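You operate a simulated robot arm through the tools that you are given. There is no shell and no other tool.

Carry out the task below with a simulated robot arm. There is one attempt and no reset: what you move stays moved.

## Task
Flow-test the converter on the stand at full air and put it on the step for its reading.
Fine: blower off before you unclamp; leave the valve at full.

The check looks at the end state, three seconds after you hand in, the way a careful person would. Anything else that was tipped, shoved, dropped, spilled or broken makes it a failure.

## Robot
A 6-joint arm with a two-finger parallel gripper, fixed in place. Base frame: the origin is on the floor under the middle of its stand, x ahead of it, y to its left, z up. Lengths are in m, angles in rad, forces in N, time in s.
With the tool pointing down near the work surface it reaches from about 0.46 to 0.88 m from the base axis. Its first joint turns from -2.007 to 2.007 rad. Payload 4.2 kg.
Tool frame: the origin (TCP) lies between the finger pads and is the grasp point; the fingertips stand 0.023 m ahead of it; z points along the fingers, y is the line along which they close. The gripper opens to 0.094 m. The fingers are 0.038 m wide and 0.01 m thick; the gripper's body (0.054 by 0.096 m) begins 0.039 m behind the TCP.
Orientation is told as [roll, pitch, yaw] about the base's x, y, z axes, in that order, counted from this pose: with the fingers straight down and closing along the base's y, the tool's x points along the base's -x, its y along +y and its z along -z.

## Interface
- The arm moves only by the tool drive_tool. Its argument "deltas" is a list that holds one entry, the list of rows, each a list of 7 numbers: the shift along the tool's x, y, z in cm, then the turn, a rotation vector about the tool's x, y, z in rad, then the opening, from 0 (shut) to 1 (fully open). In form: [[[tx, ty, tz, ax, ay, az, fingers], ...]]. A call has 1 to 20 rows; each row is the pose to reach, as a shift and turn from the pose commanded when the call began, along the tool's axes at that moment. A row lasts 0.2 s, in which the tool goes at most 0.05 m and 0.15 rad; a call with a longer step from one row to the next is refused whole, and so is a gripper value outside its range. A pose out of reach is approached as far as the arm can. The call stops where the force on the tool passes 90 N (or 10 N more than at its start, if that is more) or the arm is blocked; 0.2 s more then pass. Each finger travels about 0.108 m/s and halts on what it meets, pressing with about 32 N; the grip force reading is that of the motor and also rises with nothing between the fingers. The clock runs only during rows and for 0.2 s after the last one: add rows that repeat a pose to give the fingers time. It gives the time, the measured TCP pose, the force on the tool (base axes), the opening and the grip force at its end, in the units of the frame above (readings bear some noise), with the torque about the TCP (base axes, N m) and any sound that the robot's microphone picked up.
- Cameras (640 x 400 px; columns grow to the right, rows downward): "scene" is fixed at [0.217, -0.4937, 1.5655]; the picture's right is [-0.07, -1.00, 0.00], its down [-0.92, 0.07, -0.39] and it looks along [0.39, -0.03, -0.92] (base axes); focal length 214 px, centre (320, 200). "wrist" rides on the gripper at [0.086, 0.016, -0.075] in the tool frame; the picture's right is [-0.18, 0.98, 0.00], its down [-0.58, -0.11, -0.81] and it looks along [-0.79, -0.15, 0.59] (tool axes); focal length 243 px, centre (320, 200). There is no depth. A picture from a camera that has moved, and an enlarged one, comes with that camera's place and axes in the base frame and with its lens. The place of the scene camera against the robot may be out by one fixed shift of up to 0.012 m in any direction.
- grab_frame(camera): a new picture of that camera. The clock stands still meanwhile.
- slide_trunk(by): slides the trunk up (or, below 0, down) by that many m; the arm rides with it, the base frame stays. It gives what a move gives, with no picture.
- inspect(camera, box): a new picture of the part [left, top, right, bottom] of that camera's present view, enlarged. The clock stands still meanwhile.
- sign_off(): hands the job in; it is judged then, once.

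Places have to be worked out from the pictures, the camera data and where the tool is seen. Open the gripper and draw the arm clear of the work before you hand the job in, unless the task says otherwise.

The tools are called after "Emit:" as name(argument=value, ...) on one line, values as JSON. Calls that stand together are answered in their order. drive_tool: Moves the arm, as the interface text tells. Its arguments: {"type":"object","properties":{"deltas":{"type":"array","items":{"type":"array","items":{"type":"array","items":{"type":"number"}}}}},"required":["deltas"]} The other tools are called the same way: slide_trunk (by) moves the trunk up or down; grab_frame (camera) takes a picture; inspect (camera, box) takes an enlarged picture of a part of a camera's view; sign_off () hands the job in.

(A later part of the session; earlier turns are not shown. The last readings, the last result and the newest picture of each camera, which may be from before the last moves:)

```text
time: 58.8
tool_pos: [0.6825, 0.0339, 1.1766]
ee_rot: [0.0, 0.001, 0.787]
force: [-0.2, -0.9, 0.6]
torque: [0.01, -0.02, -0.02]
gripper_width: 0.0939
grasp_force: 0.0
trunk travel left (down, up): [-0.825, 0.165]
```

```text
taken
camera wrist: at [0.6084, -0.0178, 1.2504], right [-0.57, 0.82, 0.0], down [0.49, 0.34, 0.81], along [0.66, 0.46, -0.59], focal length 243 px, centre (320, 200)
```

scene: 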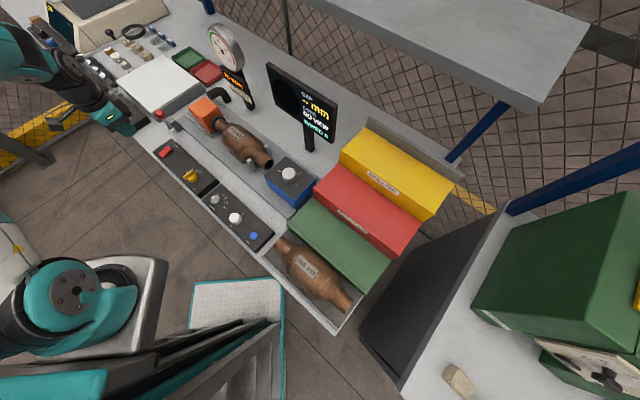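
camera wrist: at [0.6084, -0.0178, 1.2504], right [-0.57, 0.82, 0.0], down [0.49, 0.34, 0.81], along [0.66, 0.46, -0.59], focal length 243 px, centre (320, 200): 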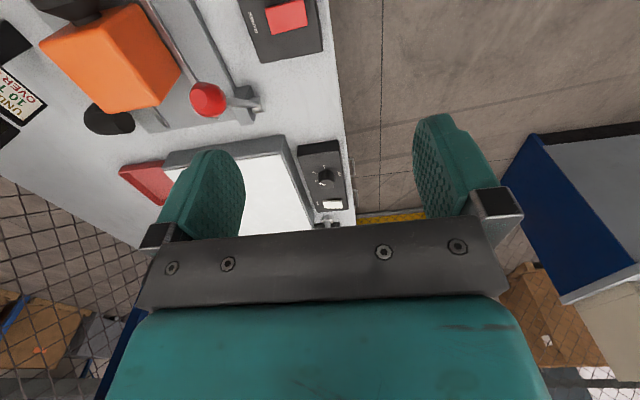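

The +a finger sits at a≈0.511, l≈0.507, over the rocker's back half and 3.5 cm clear of the ball. I descend to just above the rocker.

Emit:
drive_tool(deltas=[[[0, 0, 4, 0, 0, 0, 1], [0, 0, 8, 0, 0, 0, 1], [0, 0, 12, 0, 0, 0, 1], [0, 0, 16, 0, 0, 0, 1], [0, 0, 19, 0, 0, 0, 1], [0, 0, 20, 0, 0, 0, 1], [0, 0, 20, 0, 0, 0, 1]]])

Emit:
grab_frame(camera="wrist")

Emit:
inspect(camera="scene", box=[133, 120, 197, 160])

```text
time: 60.4
tool_pos: [0.6814, 0.034, 0.9747]
ee_rot: [0.0, 0.001, 0.785]
force: [0.0, 0.1, -0.8]
torque: [0.0, 0.01, 0.01]
gripper_width: 0.0941
grasp_force: 0.1
trunk travel left (down, up): [-0.825, 0.165]
```

```text
taken
camera wrist: at [0.6082, -0.0181, 1.0505], right [-0.56, 0.83, 0.0], down [0.49, 0.33, 0.81], along [0.67, 0.45, -0.59], focal length 243 px, centre (320, 200)
```

wrist: 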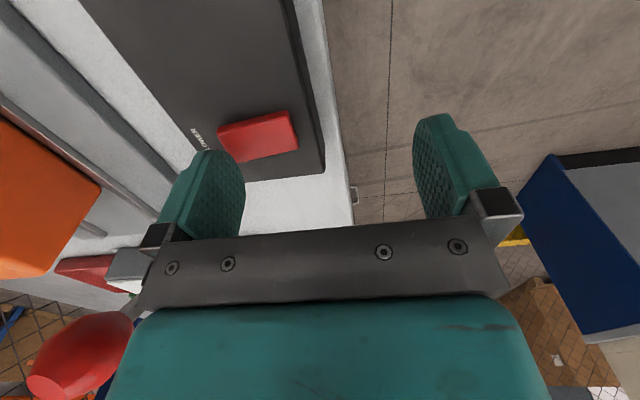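

```text
10.00 times, centred on (165, 140) of scene
camera zoom: at [0.217, -0.4937, 1.5655], right [-0.07, -1.0, 0.0], down [-0.92, 0.07, -0.39], along [0.39, -0.03, -0.92], focal length 2145 px, centre (1870, 800)
```

zoom: 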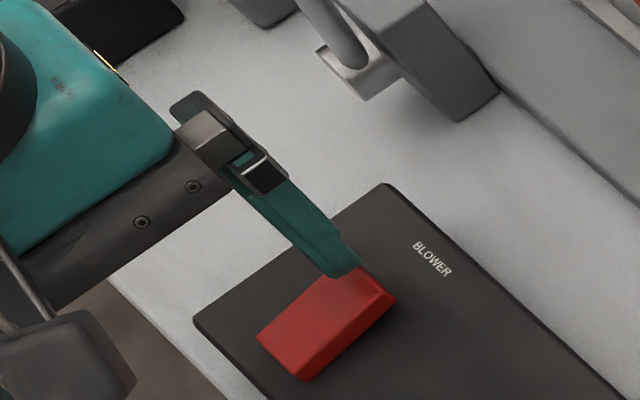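

The tip appears centred right at the rocker's back-left edge, so I shift 4 mm toward −a and 4 mm toward −l, then press down gently in small steps.

Emit:
drive_tool(deltas=[[[0.4, 0.4, 0, 0, 0, 0, 1], [0.4, 0.4, 0.3, 0, 0, 0, 1], [0.4, 0.4, 0.6, 0, 0, 0, 1], [0.4, 0.4, 0.9, 0, 0, 0, 1], [0.4, 0.4, 0.9, 0, 0, 0, 1]]])

Emit:
inspect(camera="scene", box=[133, 120, 197, 160])

Emit:
inspect(camera="scene", box=[210, 60, 258, 90])

```text
time: 61.6
tool_pos: [0.6776, 0.0337, 0.9682]
ee_rot: [0.001, 0.003, 0.786]
force: [0.5, 0.8, -0.1]
torque: [0.0, -0.02, 0.0]
gripper_width: 0.0941
grasp_force: 0.1
trunk travel left (down, up): [-0.825, 0.165]
```

```text
10.00 times, centred on (165, 140) of scene
camera zoom: at [0.217, -0.4937, 1.5655], right [-0.07, -1.0, 0.0], down [-0.92, 0.07, -0.39], along [0.39, -0.03, -0.92], focal length 2145 px, centre (1870, 800)
```

zoom: 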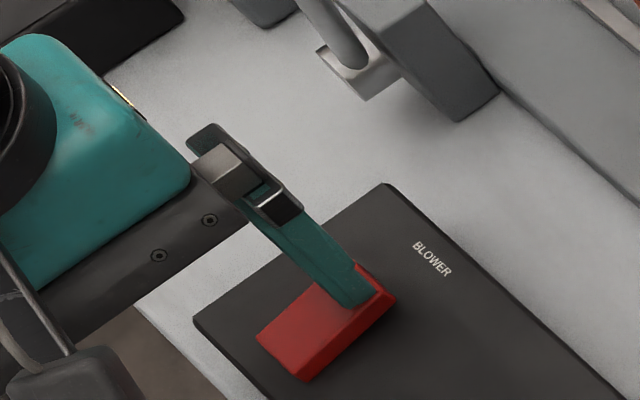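

```text
13.33 times, centred on (234, 75) of scene
camera zoom: at [0.217, -0.4937, 1.5655], right [-0.07, -1.0, 0.0], down [-0.92, 0.07, -0.39], along [0.39, -0.03, -0.92], focal length 2860 px, centre (1467, 1867)
```

zoom: 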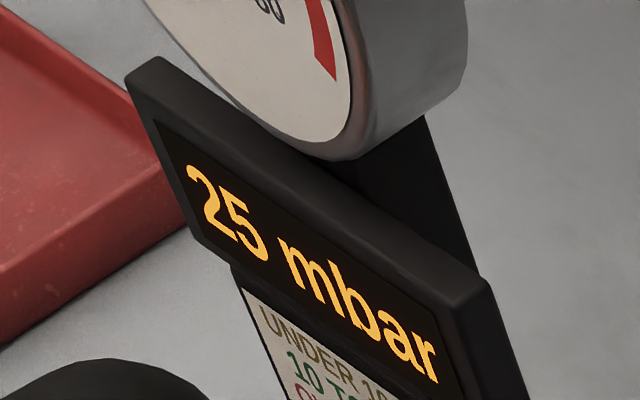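

The finger is now squarely over the rocker's back half, not yet touching. I continue down in 2 mm steps.

Emit:
drive_tool(deltas=[[[0, 0, 0.2, 0, 0, 0, 1], [0, 0, 0.4, 0, 0, 0, 1], [0, 0, 0.6, 0, 0, 0, 1], [0, 0, 0.6, 0, 0, 0, 1]]])

Emit:
inspect(camera="scene", box=[210, 60, 258, 90])

```text
time: 62.6
tool_pos: [0.6755, 0.0332, 0.9622]
ee_rot: [-0.001, -0.001, 0.782]
force: [-0.2, -2.3, 11.7]
torque: [-0.39, -0.38, -0.06]
gripper_width: 0.0939
grasp_force: 0.0
trunk travel left (down, up): [-0.825, 0.165]
```

```text
13.33 times, centred on (234, 75) of scene
camera zoom: at [0.217, -0.4937, 1.5655], right [-0.07, -1.0, 0.0], down [-0.92, 0.07, -0.39], along [0.39, -0.03, -0.92], focal length 2860 px, centre (1467, 1867)
```

zoom: 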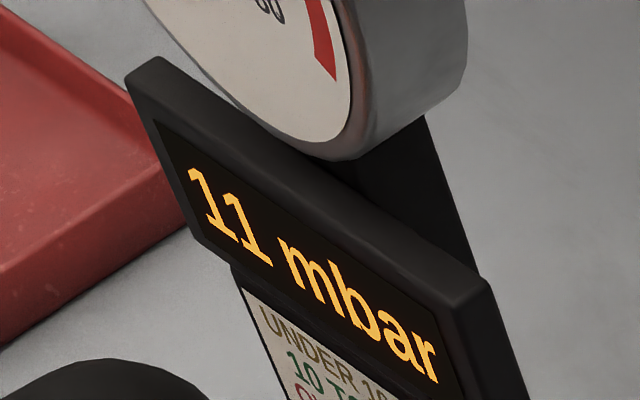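

The pressure is falling (11 mbar), so the blower switched off. I lift off and wait for it to reach zero, then check the rocker.

Emit:
drive_tool(deltas=[[[0, 0, -2, 0, 0, 0, 1], [0, 0, -6, 0, 0, 0, 1], [0, 0, -10, 0, 0, 0, 1], [0, 0, -14, 0, 0, 0, 1], [0, 0, -18, 0, 0, 0, 1], [0, 0, -21, 0, 0, 0, 1], [0, 0, -21, 0, 0, 0, 1], [0, 0, -21, 0, 0, 0, 1], [0, 0, -21, 0, 0, 0, 1]]])

Emit:
inspect(camera="scene", box=[200, 15, 260, 115])

Emit:
inspect(camera="scene", box=[133, 130, 229, 190])

Emit:
grab_frame(camera="wrist")

```text
time: 64.6
tool_pos: [0.6762, 0.0341, 1.1699]
ee_rot: [0.002, 0.002, 0.785]
force: [-0.1, -0.1, -0.2]
torque: [0.0, 0.0, 0.01]
gripper_width: 0.0938
grasp_force: 0.0
trunk travel left (down, up): [-0.825, 0.165]
```

```text
4.00 times, centred on (230, 65) of scene
camera zoom: at [0.217, -0.4937, 1.5655], right [-0.07, -1.0, 0.0], down [-0.92, 0.07, -0.39], along [0.39, -0.03, -0.92], focal length 858 px, centre (680, 740)
```

zoom: 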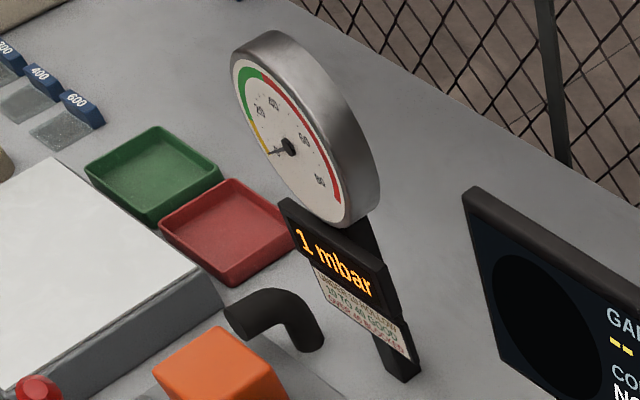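

```text
6.67 times, centred on (181, 160) of scene
camera zoom: at [0.217, -0.4937, 1.5655], right [-0.07, -1.0, 0.0], down [-0.92, 0.07, -0.39], along [0.39, -0.03, -0.92], focal length 1430 px, centre (1247, 467)
```

zoom: 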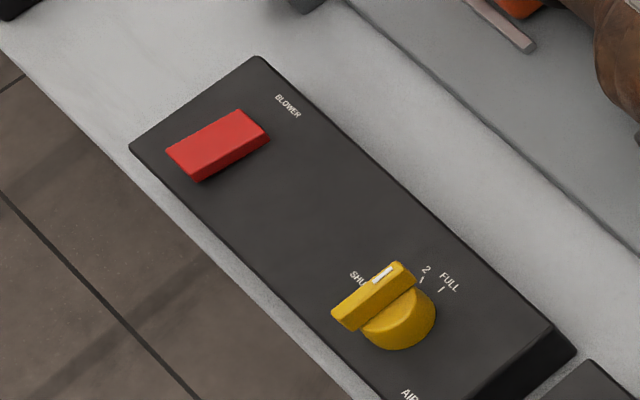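

```text
taken
camera wrist: at [0.6029, -0.0174, 1.2448], right [-0.56, 0.83, 0.0], down [0.49, 0.34, 0.81], along [0.67, 0.45, -0.59], focal length 243 px, centre (320, 200)
```

wrist: 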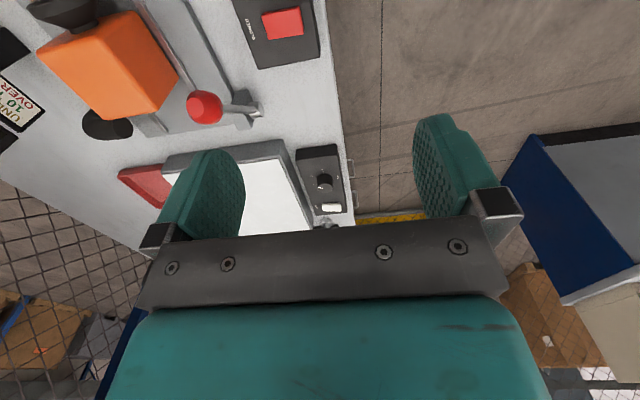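

The blower is off, the pressure has decayed to 1 mbar, and the valve stays at FULL. Now I unclamp: I turn back to yaw −45° with closed fingers and move to the right of the lever ball, still high.

Emit:
drive_tool(deltas=[[[0.1, -0.8, 0, 0, 0, 0.145, 0.8], [0.3, -1.7, 0, 0, 0, 0.29, 0.6], [0.5, -2.6, 0, 0, 0, 0.435, 0.4], [0.7, -3.6, 0, 0, 0, 0.58, 0.2], [0.9, -4.6, 0, 0, 0, 0.725, 0], [1.1, -5.7, 0, 0, 0, 0.87, 0], [1.3, -6.9, 0, 0, 0, 1.015, 0], [1.5, -8.1, 0, 0, 0, 1.16, 0], [1.6, -9.3, 0, 0, 0, 1.305, 0], [1.7, -10.3, 1, 0, 0, 1.45, 0], [1.73, -10.87, 3, 0, 0, 1.57, 0], [1.73, -10.87, 4, 0, 0, 1.57, 0], [1.73, -10.87, 4, 0, 0, 1.57, 0]]])

Emit:
grab_frame(camera="wrist")

Emit:
inspect(camera="scene", box=[120, 70, 248, 150])

```text
time: 67.4
tool_pos: [0.7395, -0.0556, 1.131]
ee_rot: [-0.002, 0.0, -0.786]
force: [0.2, -0.2, -0.8]
torque: [0.0, -0.02, 0.0]
gripper_width: 0.0
grasp_force: 31.7
trunk travel left (down, up): [-0.825, 0.165]
```

```text
taken
camera wrist: at [0.6901, 0.0158, 1.2049], right [0.83, 0.56, 0.0], down [0.33, -0.49, 0.81], along [0.45, -0.67, -0.59], focal length 243 px, centre (320, 200)
```

wrist: 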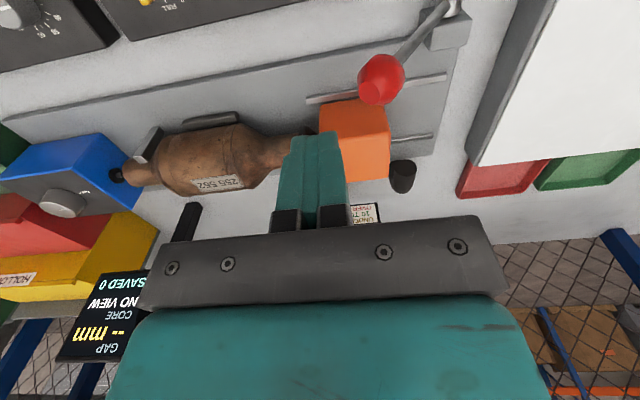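

```text
5.00 times, centred on (184, 110) of scene
camera zoom: at [0.217, -0.4937, 1.5655], right [-0.07, -1.0, 0.0], down [-0.92, 0.07, -0.39], along [0.39, -0.03, -0.92], focal length 1072 px, centre (1000, 650)
```

zoom: 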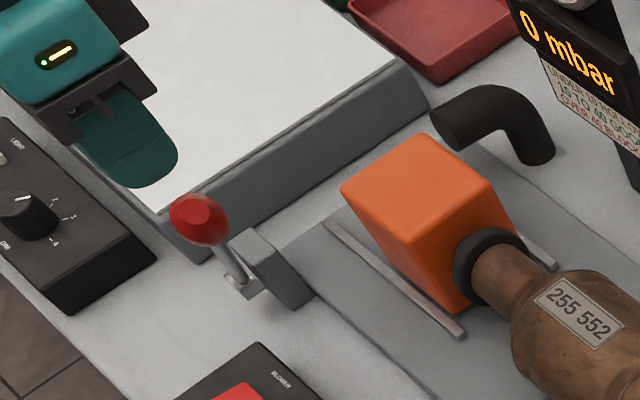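

The gauge reads 0 mbar, and the ball is confirmed at a=0.569, l=0.524. I descend to its right with 1.4 cm clearance, then push it left along the arc to vertical.

Emit:
drive_tool(deltas=[[[0, 0, 4, 0, 0, 0, 0], [0, 0, 7, 0, 0, 0, 0], [0, 0, 8.6, 0, 0, 0, 0], [0, 1.3, 8.6, 0, 0, 0, 0], [0, 2.3, 8.0, 0, 0, 0, 0], [0, 3.4, 7.4, 0, 0, 0, 0], [0, 4.5, 6.9, 0, 0, 0, 0], [0, 5.7, 6.5, 0, 0, 0, 0], [0, 6.8, 6.3, 0, 0, 0, 0], [0, 6.8, 6.3, 0, 0, 0, 0]]])

Emit:
grab_frame(camera="wrist")

Emit:
inspect(camera="scene", box=[120, 70, 248, 150])

```text
time: 69.6
tool_pos: [0.7882, -0.0064, 1.0684]
ee_rot: [-0.001, 0.0, -0.784]
force: [-0.7, 0.1, 0.6]
torque: [-0.01, -0.01, -0.01]
gripper_width: 0.0
grasp_force: 32.1
trunk travel left (down, up): [-0.825, 0.165]
```

```text
taken
camera wrist: at [0.7379, 0.064, 1.1425], right [0.82, 0.57, 0.0], down [0.33, -0.49, 0.81], along [0.46, -0.67, -0.59], focal length 243 px, centre (320, 200)
```

wrist: 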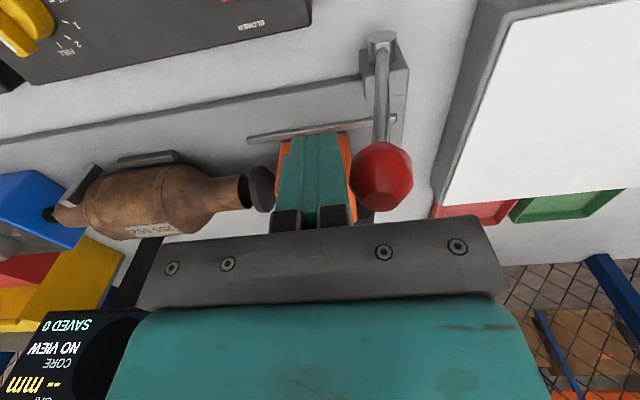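

```text
5.00 times, centred on (184, 110) of scene
camera zoom: at [0.217, -0.4937, 1.5655], right [-0.07, -1.0, 0.0], down [-0.92, 0.07, -0.39], along [0.39, -0.03, -0.92], focal length 1072 px, centre (1000, 650)
```

zoom: 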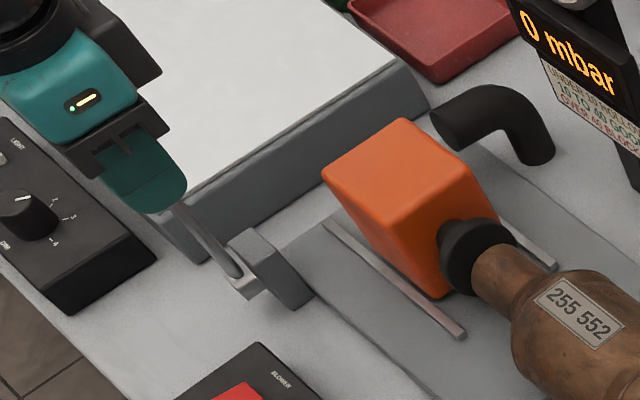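

The head is retracting and the lever is near vertical. I continue pushing left past the centre.

Emit:
drive_tool(deltas=[[[0, 1.2, -0.1, 0, 0, 0, 0], [0, 2.3, -0.1, 0, 0, 0, 0], [0, 3.4, -0.1, 0, 0, 0, 0], [0, 4.6, 0.1, 0, 0, 0, 0], [0, 5.7, 0.3, 0, 0, 0, 0], [0, 5.7, 0.3, 0, 0, 0, 0]]])

Emit:
grab_frame(camera="wrist")

Emit:
inspect(camera="scene", box=[120, 70, 248, 150])

```text
time: 71.0
tool_pos: [0.8285, 0.0335, 1.0638]
ee_rot: [-0.003, 0.0, -0.784]
force: [-0.7, 0.2, -0.9]
torque: [0.0, -0.04, 0.0]
gripper_width: 0.0
grasp_force: 32.1
trunk travel left (down, up): [-0.825, 0.165]
```

```text
taken
camera wrist: at [0.7782, 0.1035, 1.139], right [0.83, 0.56, 0.0], down [0.33, -0.49, 0.81], along [0.46, -0.67, -0.59], focal length 243 px, centre (320, 200)
```

wrist: 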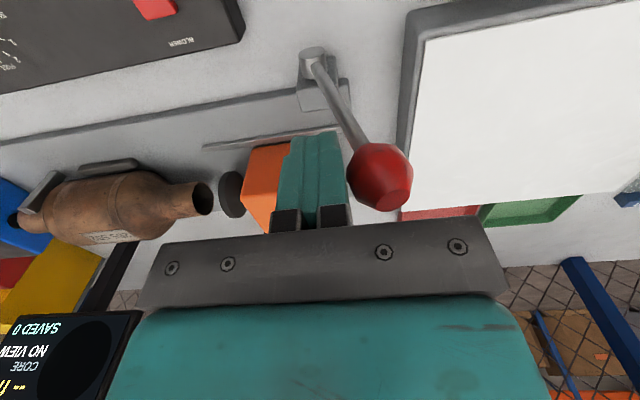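

```text
5.00 times, centred on (184, 110) of scene
camera zoom: at [0.217, -0.4937, 1.5655], right [-0.07, -1.0, 0.0], down [-0.92, 0.07, -0.39], along [0.39, -0.03, -0.92], focal length 1072 px, centre (1000, 650)
```

zoom: 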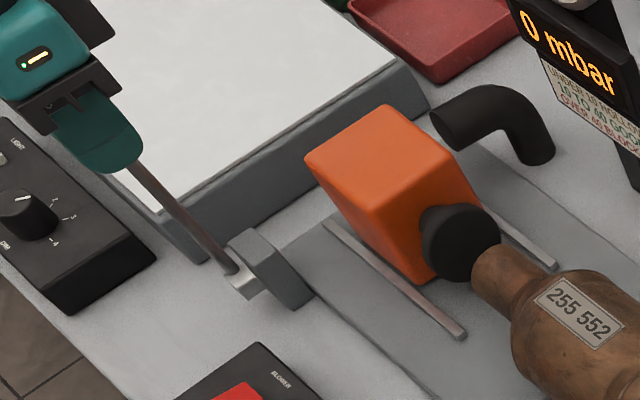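

The lever follows to about −15° and the head keeps retracting. I push the rest of the way to the open stop near −35°.

Emit:
drive_tool(deltas=[[[0, 0.9, 0.3, 0, 0, 0, 0], [0, 1.8, 0.7, 0, 0, 0, 0], [0, 2.6, 1.1, 0, 0, 0, 0], [0, 3.4, 1.5, 0, 0, 0, 0], [0, 4.0, 1.9, 0, 0, 0, 0], [0, 4.0, 1.9, 0, 0, 0, 0]]])

Emit:
grab_frame(camera="wrist")

Emit:
inspect(camera="scene", box=[120, 70, 248, 150])

```text
time: 72.4
tool_pos: [0.857, 0.0625, 1.0459]
ee_rot: [-0.002, 0.0, -0.785]
force: [0.0, -0.1, -0.1]
torque: [0.02, 0.0, 0.02]
gripper_width: 0.0
grasp_force: 31.9
trunk travel left (down, up): [-0.825, 0.165]
```

```text
taken
camera wrist: at [0.8065, 0.1324, 1.12], right [0.83, 0.56, 0.0], down [0.33, -0.49, 0.81], along [0.45, -0.67, -0.59], focal length 243 px, centre (320, 200)
```

wrist: 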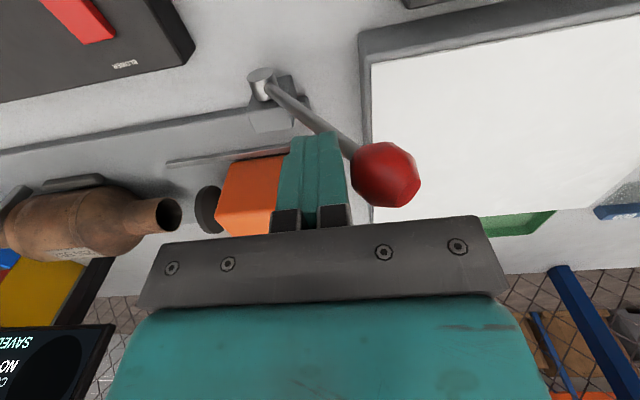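

```text
5.00 times, centred on (184, 110) of scene
camera zoom: at [0.217, -0.4937, 1.5655], right [-0.07, -1.0, 0.0], down [-0.92, 0.07, -0.39], along [0.39, -0.03, -0.92], focal length 1072 px, centre (1000, 650)
```

zoom: 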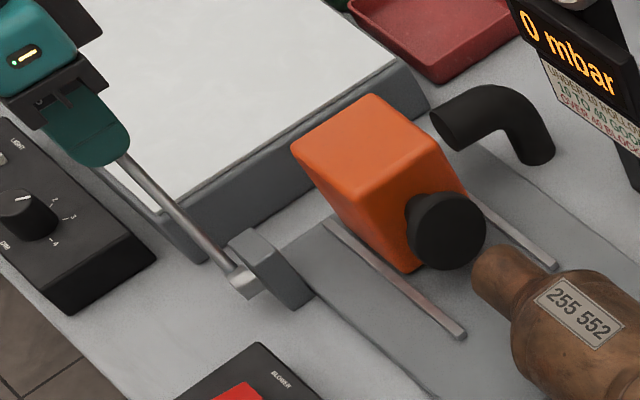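

The ball is back at its original open position (0.882, 0.078, 1.041) and the head is fully retracted. I back away right and toward myself, then up, staying well within reach.

Emit:
drive_tool(deltas=[[[0, -1.5, 0, 0, 0, 0, 0], [1.5, -3.5, -2, 0, 0, 0, 0], [4.5, -5.5, -5, 0, 0, 0, 0], [7.5, -7.5, -8, 0, 0, 0, 0.2], [10.5, -10.5, -10, 0, 0, 0, 0.5], [13.5, -13.5, -12, 0, 0, 0, 0.8], [16, -17, -13, 0, 0, 0, 1], [16, -20, -13, 0, 0, 0, 1], [16, -20, -13, 0, 0, 0, 1]]])

Emit:
grab_frame(camera="wrist")

Emit:
grab_frame(camera="scene")

```text
time: 74.4
tool_pos: [0.6029, 0.0331, 1.1743]
ee_rot: [0.0, 0.001, -0.786]
force: [-0.2, 0.0, -0.3]
torque: [0.03, -0.03, -0.02]
gripper_width: 0.094
grasp_force: 0.1
trunk travel left (down, up): [-0.825, 0.165]
```

```text
taken
camera wrist: at [0.5527, 0.104, 1.2498], right [0.83, 0.56, 0.0], down [0.33, -0.49, 0.81], along [0.46, -0.67, -0.59], focal length 243 px, centre (320, 200)
```

wrist: 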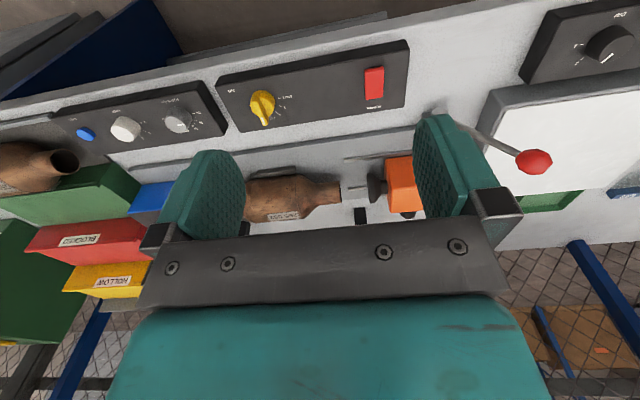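

```text
taken
```

scene: 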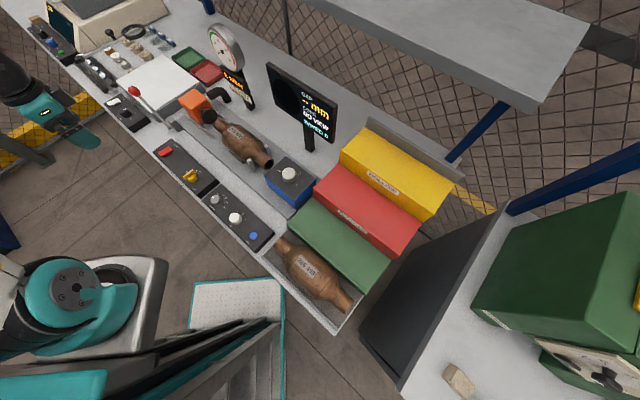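

Everything is restored on the clamp side. Re-triangulating, the gauge post stands well back (a≈0.825) and the monitor too (a≈0.85), so the air above the converter (body centre a≈0.673, l≈0.310) is free. I go above it at z=1.15, turning to yaw +45° so the fingers close across its axis.

Emit:
drive_tool(deltas=[[[-2.5, -1.3, 0, 0, 0, -0.145, 1], [-5, -2.6, 0, 0, 0, -0.29, 1], [-7.5, -3.9, 0, 0, 0, -0.435, 1], [-10, -5.2, 0, 0, 0, -0.58, 1], [-12.5, -6.5, 0, 0, 0, -0.725, 1], [-15, -7.8, 0, 0, 0, -0.87, 1], [-17.5, -9.1, 0, 0, 0, -1.015, 1], [-20, -10.4, 0, 0, 0, -1.16, 1], [-22.5, -11.7, 0, 0, 0, -1.305, 1], [-25, -13, 1, 0, 0, -1.45, 1], [-27, -14, 2.4, 0, 0, -1.571, 1], [-27, -14, 2.4, 0, 0, -1.571, 1]]])

Emit:
grab_frame(camera="wrist")

Emit:
grab_frame(camera="scene")

```text
time: 77.0
tool_pos: [0.6917, -0.2577, 1.1516]
ee_rot: [0.0, 0.002, 0.787]
force: [1.0, 0.5, 0.3]
torque: [-0.01, 0.0, -0.01]
gripper_width: 0.094
grasp_force: 0.1
trunk travel left (down, up): [-0.825, 0.165]
```

```text
taken
camera wrist: at [0.62, -0.3092, 1.2263], right [-0.57, 0.82, 0.0], down [0.49, 0.34, 0.81], along [0.66, 0.46, -0.59], focal length 243 px, centre (320, 200)
```

wrist: 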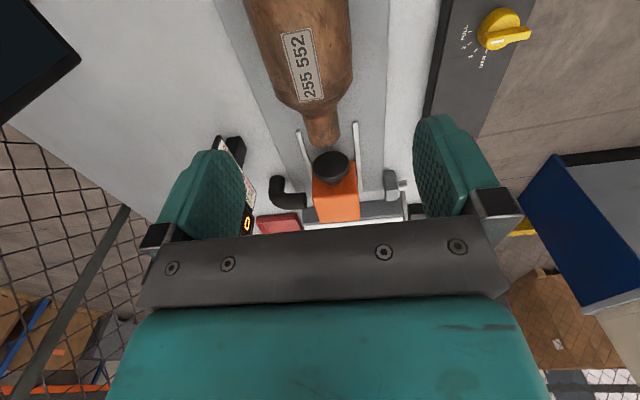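

```text
taken
```

scene: 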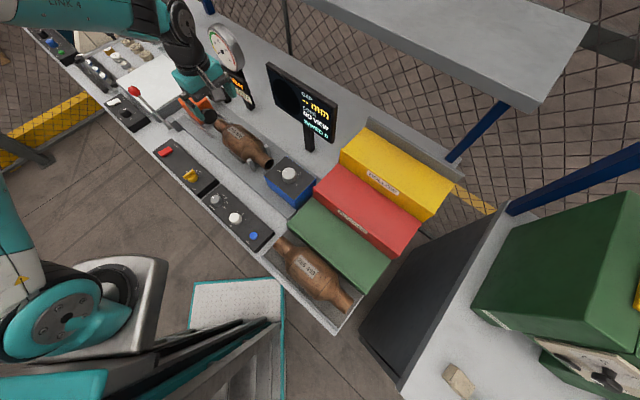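

The camera is too far left to see the whole body. I move 9 cm toward −l at the same height for a full view of the converter and its cradle.

Emit:
drive_tool(deltas=[[[4, 0, 0, 0, 0, 0, 1], [8, 0, 0, 0, 0, 0, 1], [11, 0, 0, 0, 0, 0, 1], [11, 0, 0, 0, 0, 0, 1]]])

Emit:
grab_frame(camera="wrist")

Emit:
inspect(camera="wrist", box=[200, 0, 440, 150])

```text
time: 78.0
tool_pos: [0.616, -0.3349, 1.1529]
ee_rot: [-0.003, 0.001, 0.785]
force: [0.7, 0.8, -0.3]
torque: [0.03, 0.02, 0.0]
gripper_width: 0.0941
grasp_force: 0.0
trunk travel left (down, up): [-0.825, 0.165]
```

```text
taken
camera wrist: at [0.543, -0.3864, 1.2267], right [-0.57, 0.82, 0.0], down [0.49, 0.34, 0.81], along [0.66, 0.45, -0.59], focal length 243 px, centre (320, 200)
```

wrist: 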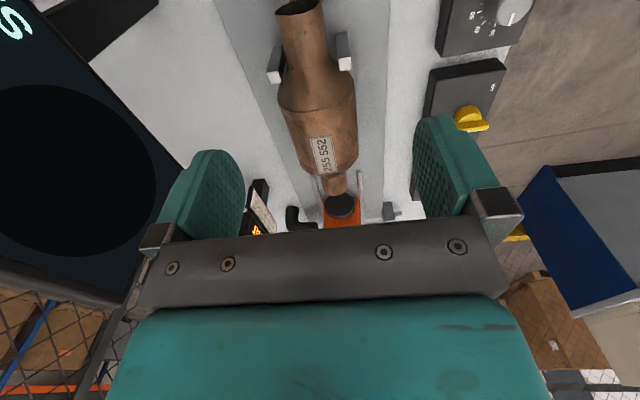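

```text
2.67 times, centred on (320, 75) of wrist
camera zoom: at [0.543, -0.3864, 1.2267], right [-0.57, 0.82, 0.0], down [0.49, 0.34, 0.81], along [0.66, 0.45, -0.59], focal length 647 px, centre (320, 533)
```

zoom: 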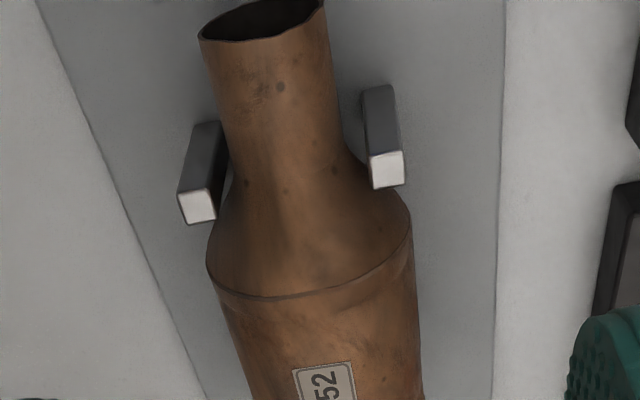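

The monitor is well to the far side. Fitting the body's silhouettes from three views gives the axis at a≈0.690, z≈0.961 and diameter ≈0.087, which just fits the 0.094 opening. I shift toward the robot to see the saddle plates beside the body before choosing the grip depth.

Emit:
drive_tool(deltas=[[[0, 4, 0, 0, 0, 0, 1], [0, 8, 0, 0, 0, 0, 1], [-1, 12, 0, 0, 0, 0, 1], [-2, 15, 2, 0, 0, 0, 1], [-3, 17, 4, 0, 0, 0, 1], [-3, 17, 4, 0, 0, 0, 1]]])

Emit:
grab_frame(camera="wrist")

Emit:
inspect(camera="wrist", box=[60, 0, 316, 160])

```text
time: 79.4
tool_pos: [0.5178, -0.1936, 1.112]
ee_rot: [0.0, 0.002, 0.785]
force: [-1.1, 0.5, 0.2]
torque: [-0.04, 0.01, -0.01]
gripper_width: 0.094
grasp_force: 0.1
trunk travel left (down, up): [-0.825, 0.165]
```

```text
taken
camera wrist: at [0.4435, -0.2441, 1.1868], right [-0.56, 0.83, 0.0], down [0.49, 0.34, 0.81], along [0.67, 0.45, -0.59], focal length 243 px, centre (320, 200)
```

wrist: 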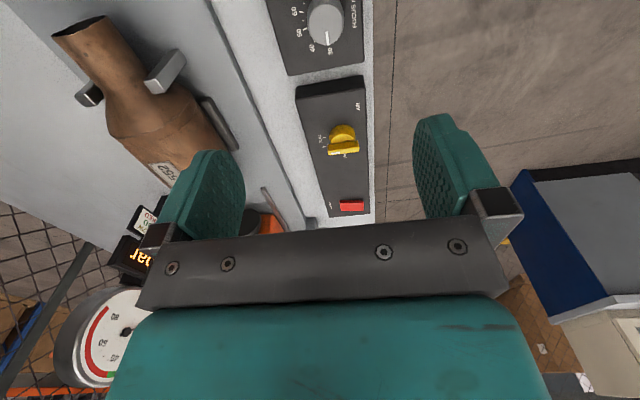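

```text
2.50 times, centred on (188, 80) of wrist
camera zoom: at [0.4435, -0.2441, 1.1868], right [-0.56, 0.83, 0.0], down [0.49, 0.34, 0.81], along [0.67, 0.45, -0.59], focal length 606 px, centre (650, 500)
```

zoom: 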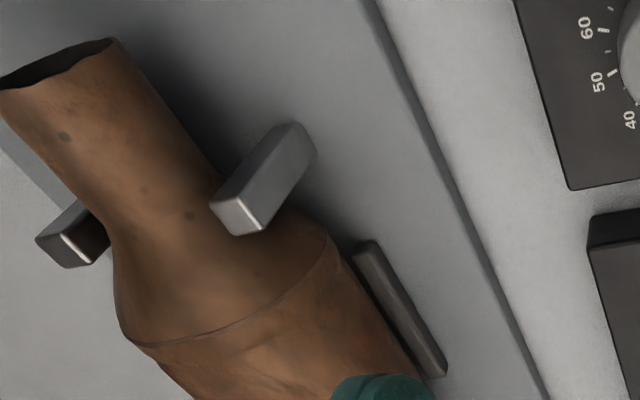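

The low saddle bar sits below about z=0.92, so a grip with the TCP at z≈0.974 (tips 0.951, palm clear of the body top at about 1.005) is safe. The converter spans l=0.182–0.439, body centre l≈0.3105, axis a≈0.6895. Before grasping I survey the green step, moving right along the front of the bench.

Emit:
drive_tool(deltas=[[[4, 0, -2, 0, 0, 0, 1], [8.5, 0, -4, 0, 0, 0, 1], [13, 0, -6, 0, 0, 0, 1], [17.5, 0, -8, 0, 0, 0, 1], [22, 0, -10, 0, 0, 0, 1], [26.5, 0, -12, 0, 0, 0, 1], [31, 0, -14, 0, 0, 0, 1], [35, 0, -14, 0, 0, 0, 1], [38, 0, -14, 0, 0, 0, 1], [38, 0, -14, 0, 0, 0, 1]]])

Emit:
grab_frame(camera="wrist")

Emit:
grab_frame(camera="scene")

```text
time: 81.6
tool_pos: [0.2488, -0.4618, 1.254]
ee_rot: [-0.001, 0.001, 0.786]
force: [-1.3, 0.3, 0.6]
torque: [0.02, -0.01, 0.01]
gripper_width: 0.0942
grasp_force: 0.0
trunk travel left (down, up): [-0.825, 0.165]
```

```text
taken
camera wrist: at [0.1753, -0.5138, 1.3283], right [-0.57, 0.82, 0.0], down [0.49, 0.34, 0.81], along [0.66, 0.45, -0.59], focal length 243 px, centre (320, 200)
```

wrist: 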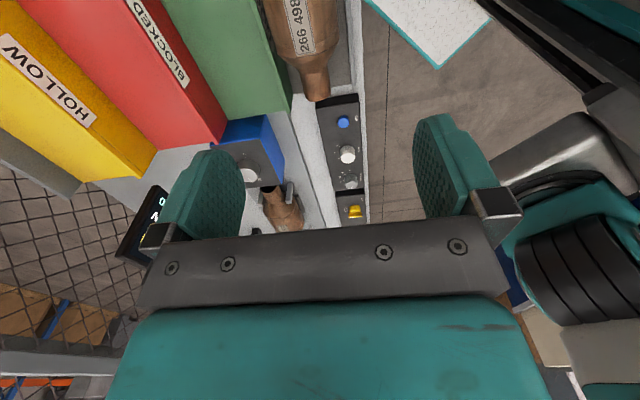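

```text
taken
```

scene: 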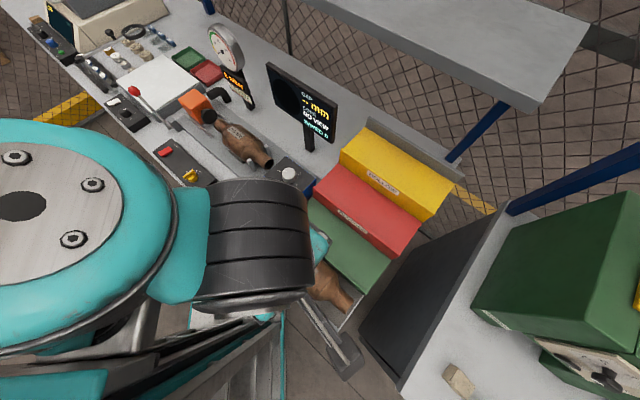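

I can see the +l ends of the steps and the other converter in its tray. I enlarge for the green step's geometry.

Emit:
inspect(camera="wrist", box=[140, 0, 380, 150])

Emit:
inspect(camera="scene", box=[290, 150, 450, 300])

```text
2.67 times, centred on (260, 75) of wrist
camera zoom: at [0.1753, -0.5138, 1.3283], right [-0.57, 0.82, 0.0], down [0.49, 0.34, 0.81], along [0.66, 0.45, -0.59], focal length 647 px, centre (480, 533)
```

zoom: 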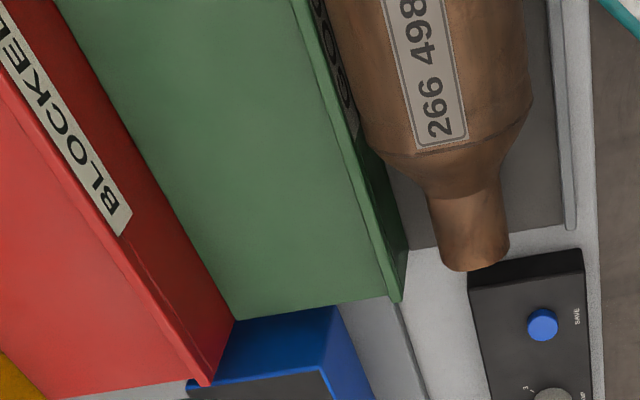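

```text
2.67 times, centred on (370, 225) of scene
camera zoom: at [0.217, -0.4937, 1.5655], right [-0.07, -1.0, 0.0], down [-0.92, 0.07, -0.39], along [0.39, -0.03, -0.92], focal length 572 px, centre (187, 133)
```

zoom: 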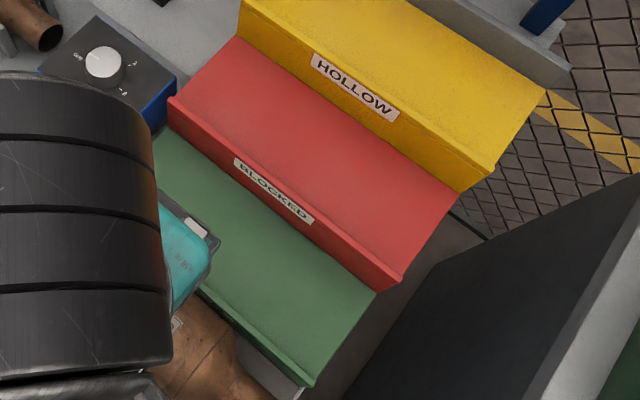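

The green step reads "…OO…" on its front, so it is GOOD. I judge its flat to run from a≈0.589 (inside the lip) to a≈0.694 (red riser), l from −0.30 to −0.01, at z≈0.96. I return above the converter for a final alignment look at z=1.08.

Emit:
drive_tool(deltas=[[[-4.2, -1.7, 0, 0, 0, 0, 1], [-8.4, -3.4, 0, 0, 0, 0, 1], [-12.6, -5.1, 0, 0, 0, 0, 1], [-16.8, -6.8, 0, 0, 0, 0, 1], [-21, -8.5, 0, 0, 0, 0, 1], [-25.2, -10.2, 0, 0, 0, 0, 1], [-29.4, -11.9, 0, 0, 0, 0, 1], [-33.6, -13.6, 0, 0, 0, 0, 1], [-37.8, -15.3, 0, 0, 0, 0, 1], [-42, -17, 1, 0, 0, 0, 1], [-46.1, -18.7, 2, 0, 0, 0, 1], [-46.1, -18.7, 6, 0, 0, 0, 1], [-46.1, -18.7, 10, 0, 0, 0, 1], [-46.1, -18.7, 14, 0, 0, 0, 1], [-46.1, -18.7, 17.4, 0, 0, 0, 1], [-46.1, -18.7, 17.4, 0, 0, 0, 1]]])

Emit:
grab_frame(camera="wrist")

Emit:
inspect(camera="wrist", box=[180, 0, 460, 175])

Emit:
inspect(camera="scene", box=[180, 80, 308, 180])

```text
time: 85.0
tool_pos: [0.7069, -0.2693, 1.0762]
ee_rot: [-0.003, 0.002, 0.786]
force: [-0.8, 0.5, 0.2]
torque: [0.01, 0.01, -0.02]
gripper_width: 0.0942
grasp_force: 0.0
trunk travel left (down, up): [-0.825, 0.165]
```

```text
taken
camera wrist: at [0.6334, -0.3202, 1.1514], right [-0.56, 0.83, 0.0], down [0.49, 0.34, 0.81], along [0.67, 0.45, -0.59], focal length 243 px, centre (320, 200)
```

wrist: 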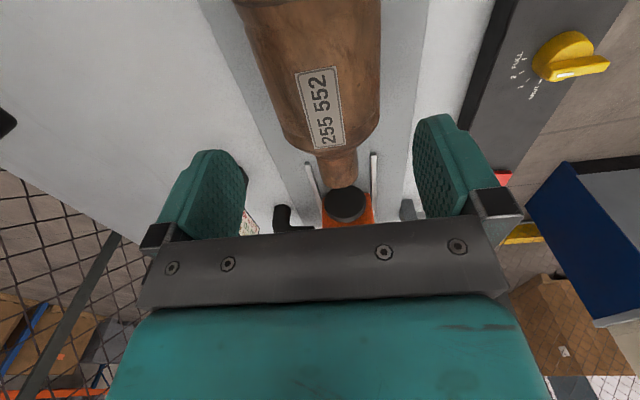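

```text
2.29 times, centred on (320, 88) of wrist
camera zoom: at [0.6334, -0.3202, 1.1514], right [-0.56, 0.83, 0.0], down [0.49, 0.34, 0.81], along [0.67, 0.45, -0.59], focal length 555 px, centre (320, 457)
```

zoom: 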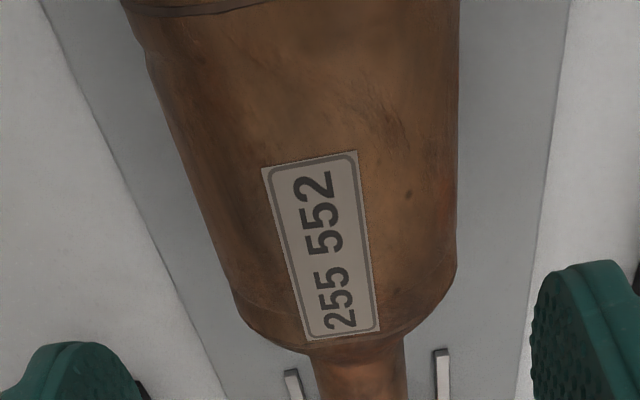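

```text
4.00 times, centred on (244, 130) of scene
camera zoom: at [0.217, -0.4937, 1.5655], right [-0.07, -1.0, 0.0], down [-0.92, 0.07, -0.39], along [0.39, -0.03, -0.92], focal length 858 px, centre (624, 480)
```

zoom: 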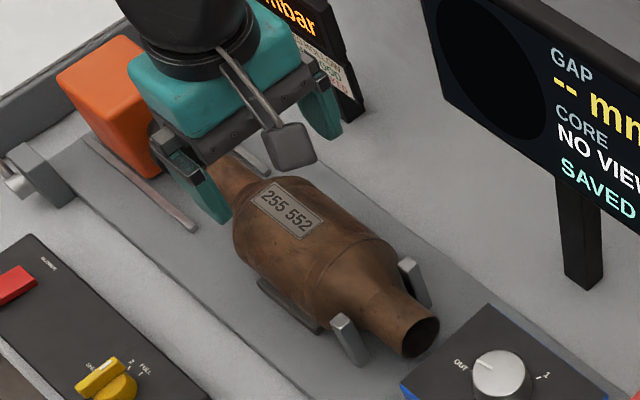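

The converter axis measures a=0.6894 with radius 0.0435, parallel to l. I'm 1 mm off, with about 3.5 mm clearance per side. I correct and descend slowly to TCP 1.000, watching the forces.

Emit:
drive_tool(deltas=[[[0, 0.09, 2, 0, 0, 0, 1], [0, 0.09, 4, 0, 0, 0, 1], [0, 0.09, 5.5, 0, 0, 0, 1], [0, 0.09, 6.5, 0, 0, 0, 1], [0, 0.09, 7.5, 0, 0, 0, 1], [0, 0.09, 7.5, 0, 0, 0, 1]]])

Emit:
grab_frame(camera="wrist")

Emit:
inspect(camera="scene", box=[180, 80, 308, 180])

```text
time: 86.4
tool_pos: [0.706, -0.2677, 1.0034]
ee_rot: [0.001, 0.001, 0.786]
force: [0.0, -0.5, -0.6]
torque: [0.05, 0.02, 0.0]
gripper_width: 0.0942
grasp_force: 0.0
trunk travel left (down, up): [-0.825, 0.165]
```

```text
taken
camera wrist: at [0.633, -0.3195, 1.0772], right [-0.56, 0.83, 0.0], down [0.49, 0.34, 0.81], along [0.66, 0.45, -0.59], focal length 243 px, centre (320, 200)
```

wrist: 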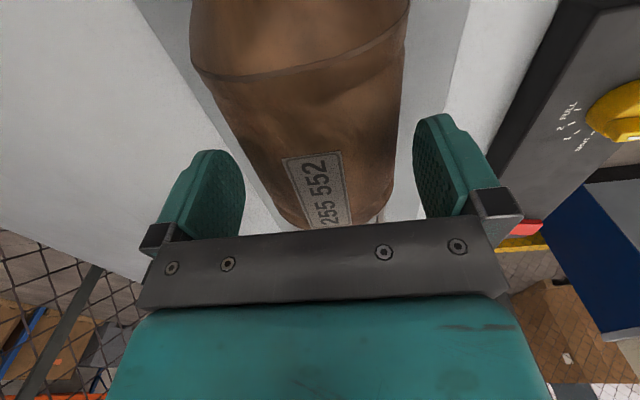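

```text
4.00 times, centred on (244, 130) of scene
camera zoom: at [0.217, -0.4937, 1.5655], right [-0.07, -1.0, 0.0], down [-0.92, 0.07, -0.39], along [0.39, -0.03, -0.92], focal length 858 px, centre (624, 480)
```

zoom: 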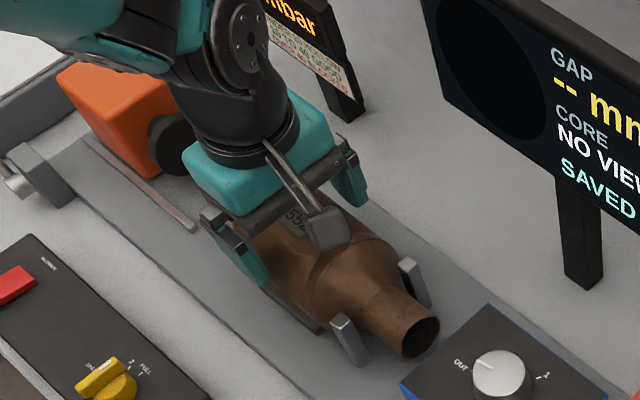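

No contact and the fingers straddle the body. I lower the last 3 cm slowly to TCP z≈0.974.

Emit:
drive_tool(deltas=[[[0, 0, 0.8, 0, 0, 0, 1], [0, 0, 1.6, 0, 0, 0, 1], [0, 0, 2.3, 0, 0, 0, 1], [0, 0, 2.8, 0, 0, 0, 1], [0, 0, 2.8, 0, 0, 0, 1]]])

Emit:
grab_frame(camera="wrist")

Emit:
inspect(camera="scene", box=[200, 100, 296, 180])

```text
time: 87.6
tool_pos: [0.7059, -0.268, 0.9739]
ee_rot: [0.001, 0.001, 0.784]
force: [0.5, 0.2, -0.5]
torque: [-0.01, -0.02, 0.03]
gripper_width: 0.094
grasp_force: 0.0
trunk travel left (down, up): [-0.825, 0.165]
```

```text
taken
camera wrist: at [0.6332, -0.3195, 1.0496], right [-0.57, 0.82, 0.0], down [0.49, 0.34, 0.81], along [0.66, 0.45, -0.59], focal length 243 px, centre (320, 200)
```

wrist: 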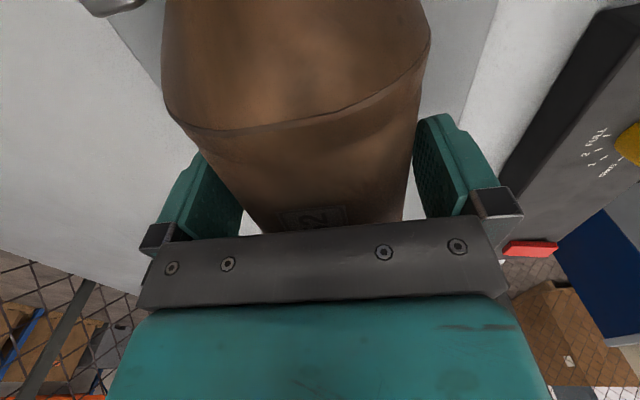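

```text
5.00 times, centred on (248, 140) of scene
camera zoom: at [0.217, -0.4937, 1.5655], right [-0.07, -1.0, 0.0], down [-0.92, 0.07, -0.39], along [0.39, -0.03, -0.92], focal length 1072 px, centre (680, 500)
```

zoom: 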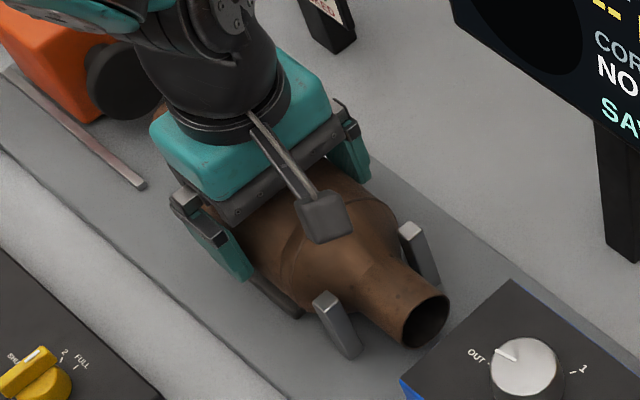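

Still no contact. I lower 3 mm more for a better hold and close the gripper.

Emit:
drive_tool(deltas=[[[0, 0, 0.3, 0, 0, 0, 1], [0, 0, 0.3, 0, 0, 0, 0.93], [0, 0, 0.3, 0, 0, 0, 0.8], [0, 0, 0.3, 0, 0, 0, 0.6], [0, 0, 0.3, 0, 0, 0, 0.6], [0, 0, 0.3, 0, 0, 0, 0.6]]])

```text
time: 89.0
tool_pos: [0.7067, -0.2686, 0.9714]
ee_rot: [-0.003, 0.002, 0.786]
force: [6.6, -5.3, 4.5]
torque: [-0.12, -0.17, 0.2]
gripper_width: 0.0882
grasp_force: 32.1
trunk travel left (down, up): [-0.825, 0.165]
```

Gripped at 0.0882 m with 32 N. I lift 2 cm slowly to check the hold.

Emit:
drive_tool(deltas=[[[0, 0, -0.4, 0, 0, 0, 0.3], [0, 0, -0.9, 0, 0, 0, 0.3], [0, 0, -1.5, 0, 0, 0, 0.3], [0, 0, -2.2, 0, 0, 0, 0.3], [0, 0, -2.2, 0, 0, 0, 0.3]]])

Emit:
inspect(camera="scene", box=[190, 80, 318, 180])

Emit:
grab_frame(camera="wrist")

```text
time: 90.2
tool_pos: [0.7064, -0.2683, 0.9946]
ee_rot: [0.0, 0.001, 0.784]
force: [-0.4, -2.0, 2.1]
torque: [0.16, 0.0, 0.25]
gripper_width: 0.0838
grasp_force: 31.8
trunk travel left (down, up): [-0.825, 0.165]
```

```text
4.00 times, centred on (254, 130) of scene
camera zoom: at [0.217, -0.4937, 1.5655], right [-0.07, -1.0, 0.0], down [-0.92, 0.07, -0.39], along [0.39, -0.03, -0.92], focal length 858 px, centre (584, 480)
```

zoom: 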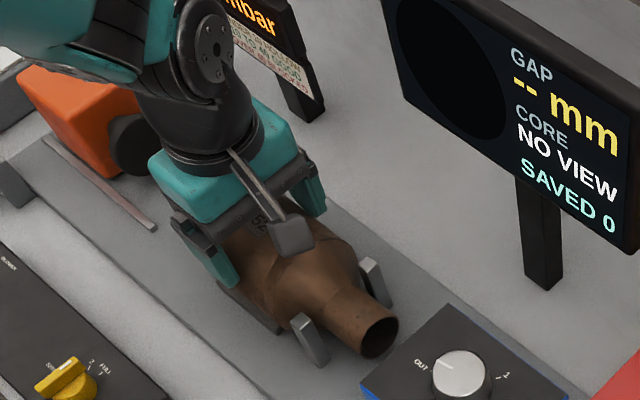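

```text
taken
camera wrist: at [0.6333, -0.3198, 1.0692], right [-0.56, 0.83, 0.0], down [0.49, 0.34, 0.81], along [0.66, 0.45, -0.59], focal length 243 px, centre (320, 200)
```

wrist: 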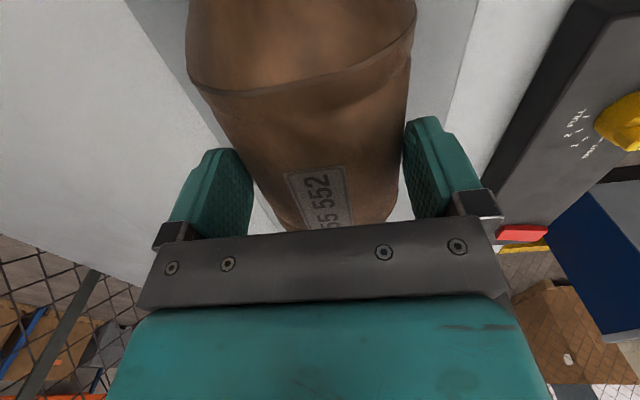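

The fingers slid up the body instead of lifting it: the opening shrank to 0.084 and the axis is still at z≈0.958, so the widest line was too near the fingertips. I open and go deeper, to TCP ≈0.9655 with the palm just above the body, so the pads' middle bears on it.

Emit:
drive_tool(deltas=[[[0, 0, 0, 0, 0, 0, 1], [0, 0, 0, 0, 0, 0, 1], [0, -0.08, 0.8, 0, 0, 0, 1], [0, -0.08, 1.6, 0, 0, 0, 1], [0, -0.08, 2.2, 0, 0, 0, 1], [0, -0.08, 2.6, 0, 0, 0, 1], [0, -0.08, 2.8, 0, 0, 0, 1], [0, -0.08, 2.8, 0, 0, 0, 1]]])

Emit:
inspect(camera="scene", box=[190, 80, 318, 180])

```text
time: 92.0
tool_pos: [0.7078, -0.2674, 0.9661]
ee_rot: [-0.001, 0.002, 0.785]
force: [-0.1, -0.3, -0.2]
torque: [-0.02, 0.02, 0.03]
gripper_width: 0.0937
grasp_force: 0.0
trunk travel left (down, up): [-0.825, 0.165]
```

```text
4.00 times, centred on (254, 130) of scene
camera zoom: at [0.217, -0.4937, 1.5655], right [-0.07, -1.0, 0.0], down [-0.92, 0.07, -0.39], along [0.39, -0.03, -0.92], focal length 858 px, centre (584, 480)
```

zoom: 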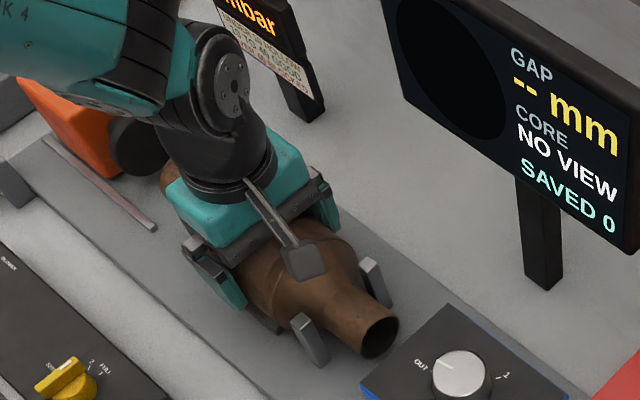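

No palm contact at 0.966. I feel downward a little more for the palm before closing.

Emit:
drive_tool(deltas=[[[0, 0, 0.15, 0, 0, 0, 1], [0, 0, 0.3, 0, 0, 0, 1], [0, 0, 0.3, 0, 0, 0, 1]]])

```text
time: 92.8
tool_pos: [0.7066, -0.2684, 0.9629]
ee_rot: [0.001, 0.003, 0.785]
force: [0.1, 0.4, -0.2]
torque: [-0.01, 0.01, 0.01]
gripper_width: 0.094
grasp_force: 0.0
trunk travel left (down, up): [-0.825, 0.165]
```

Emit:
drive_tool(deltas=[[[0, 0, 0.15, 0, 0, 0, 1], [0, 0, 0.25, 0, 0, 0, 1], [0, 0, 0.25, 0, 0, 0, 1]]])

```text
time: 93.6
tool_pos: [0.7067, -0.2685, 0.9612]
ee_rot: [-0.001, 0.002, 0.785]
force: [-0.7, 0.0, 8.9]
torque: [0.14, -0.09, 0.02]
gripper_width: 0.0941
grasp_force: 0.1
trunk travel left (down, up): [-0.825, 0.165]
```

The palm just touched the body at 0.961 with 9 N. I back off 2 mm and close the fingers fully.

Emit:
drive_tool(deltas=[[[0, 0, -0.2, 0, 0, 0, 1], [0, 0, -0.2, 0, 0, 0, 0.9], [0, 0, -0.2, 0, 0, 0, 0.6], [0, 0, -0.2, 0, 0, 0, 0.3], [0, 0, -0.2, 0, 0, 0, 0], [0, 0, -0.2, 0, 0, 0, 0], [0, 0, -0.2, 0, 0, 0, 0]]])

```text
time: 95.2
tool_pos: [0.7067, -0.2692, 0.9616]
ee_rot: [0.0, 0.001, 0.784]
force: [-0.7, 0.0, -0.2]
torque: [-0.03, 0.02, 0.04]
gripper_width: 0.0886
grasp_force: 31.9
trunk travel left (down, up): [-0.825, 0.165]
```

Gripped at 0.0886, well centred with no side load. I lift very gently by 4 mm and read the force.

Emit:
drive_tool(deltas=[[[0, 0, -0.1, 0, 0, 0, 0], [0, 0, -0.2, 0, 0, 0, 0], [0, 0, -0.3, 0, 0, 0, 0], [0, 0, -0.4, 0, 0, 0, 0], [0, 0, -0.4, 0, 0, 0, 0]]])

```text
time: 96.4
tool_pos: [0.7076, -0.2683, 0.9655]
ee_rot: [0.0, 0.0, 0.786]
force: [0.2, 0.2, -12.0]
torque: [-0.05, 0.05, 0.0]
gripper_width: 0.0885
grasp_force: 32.0
trunk travel left (down, up): [-0.825, 0.165]
```

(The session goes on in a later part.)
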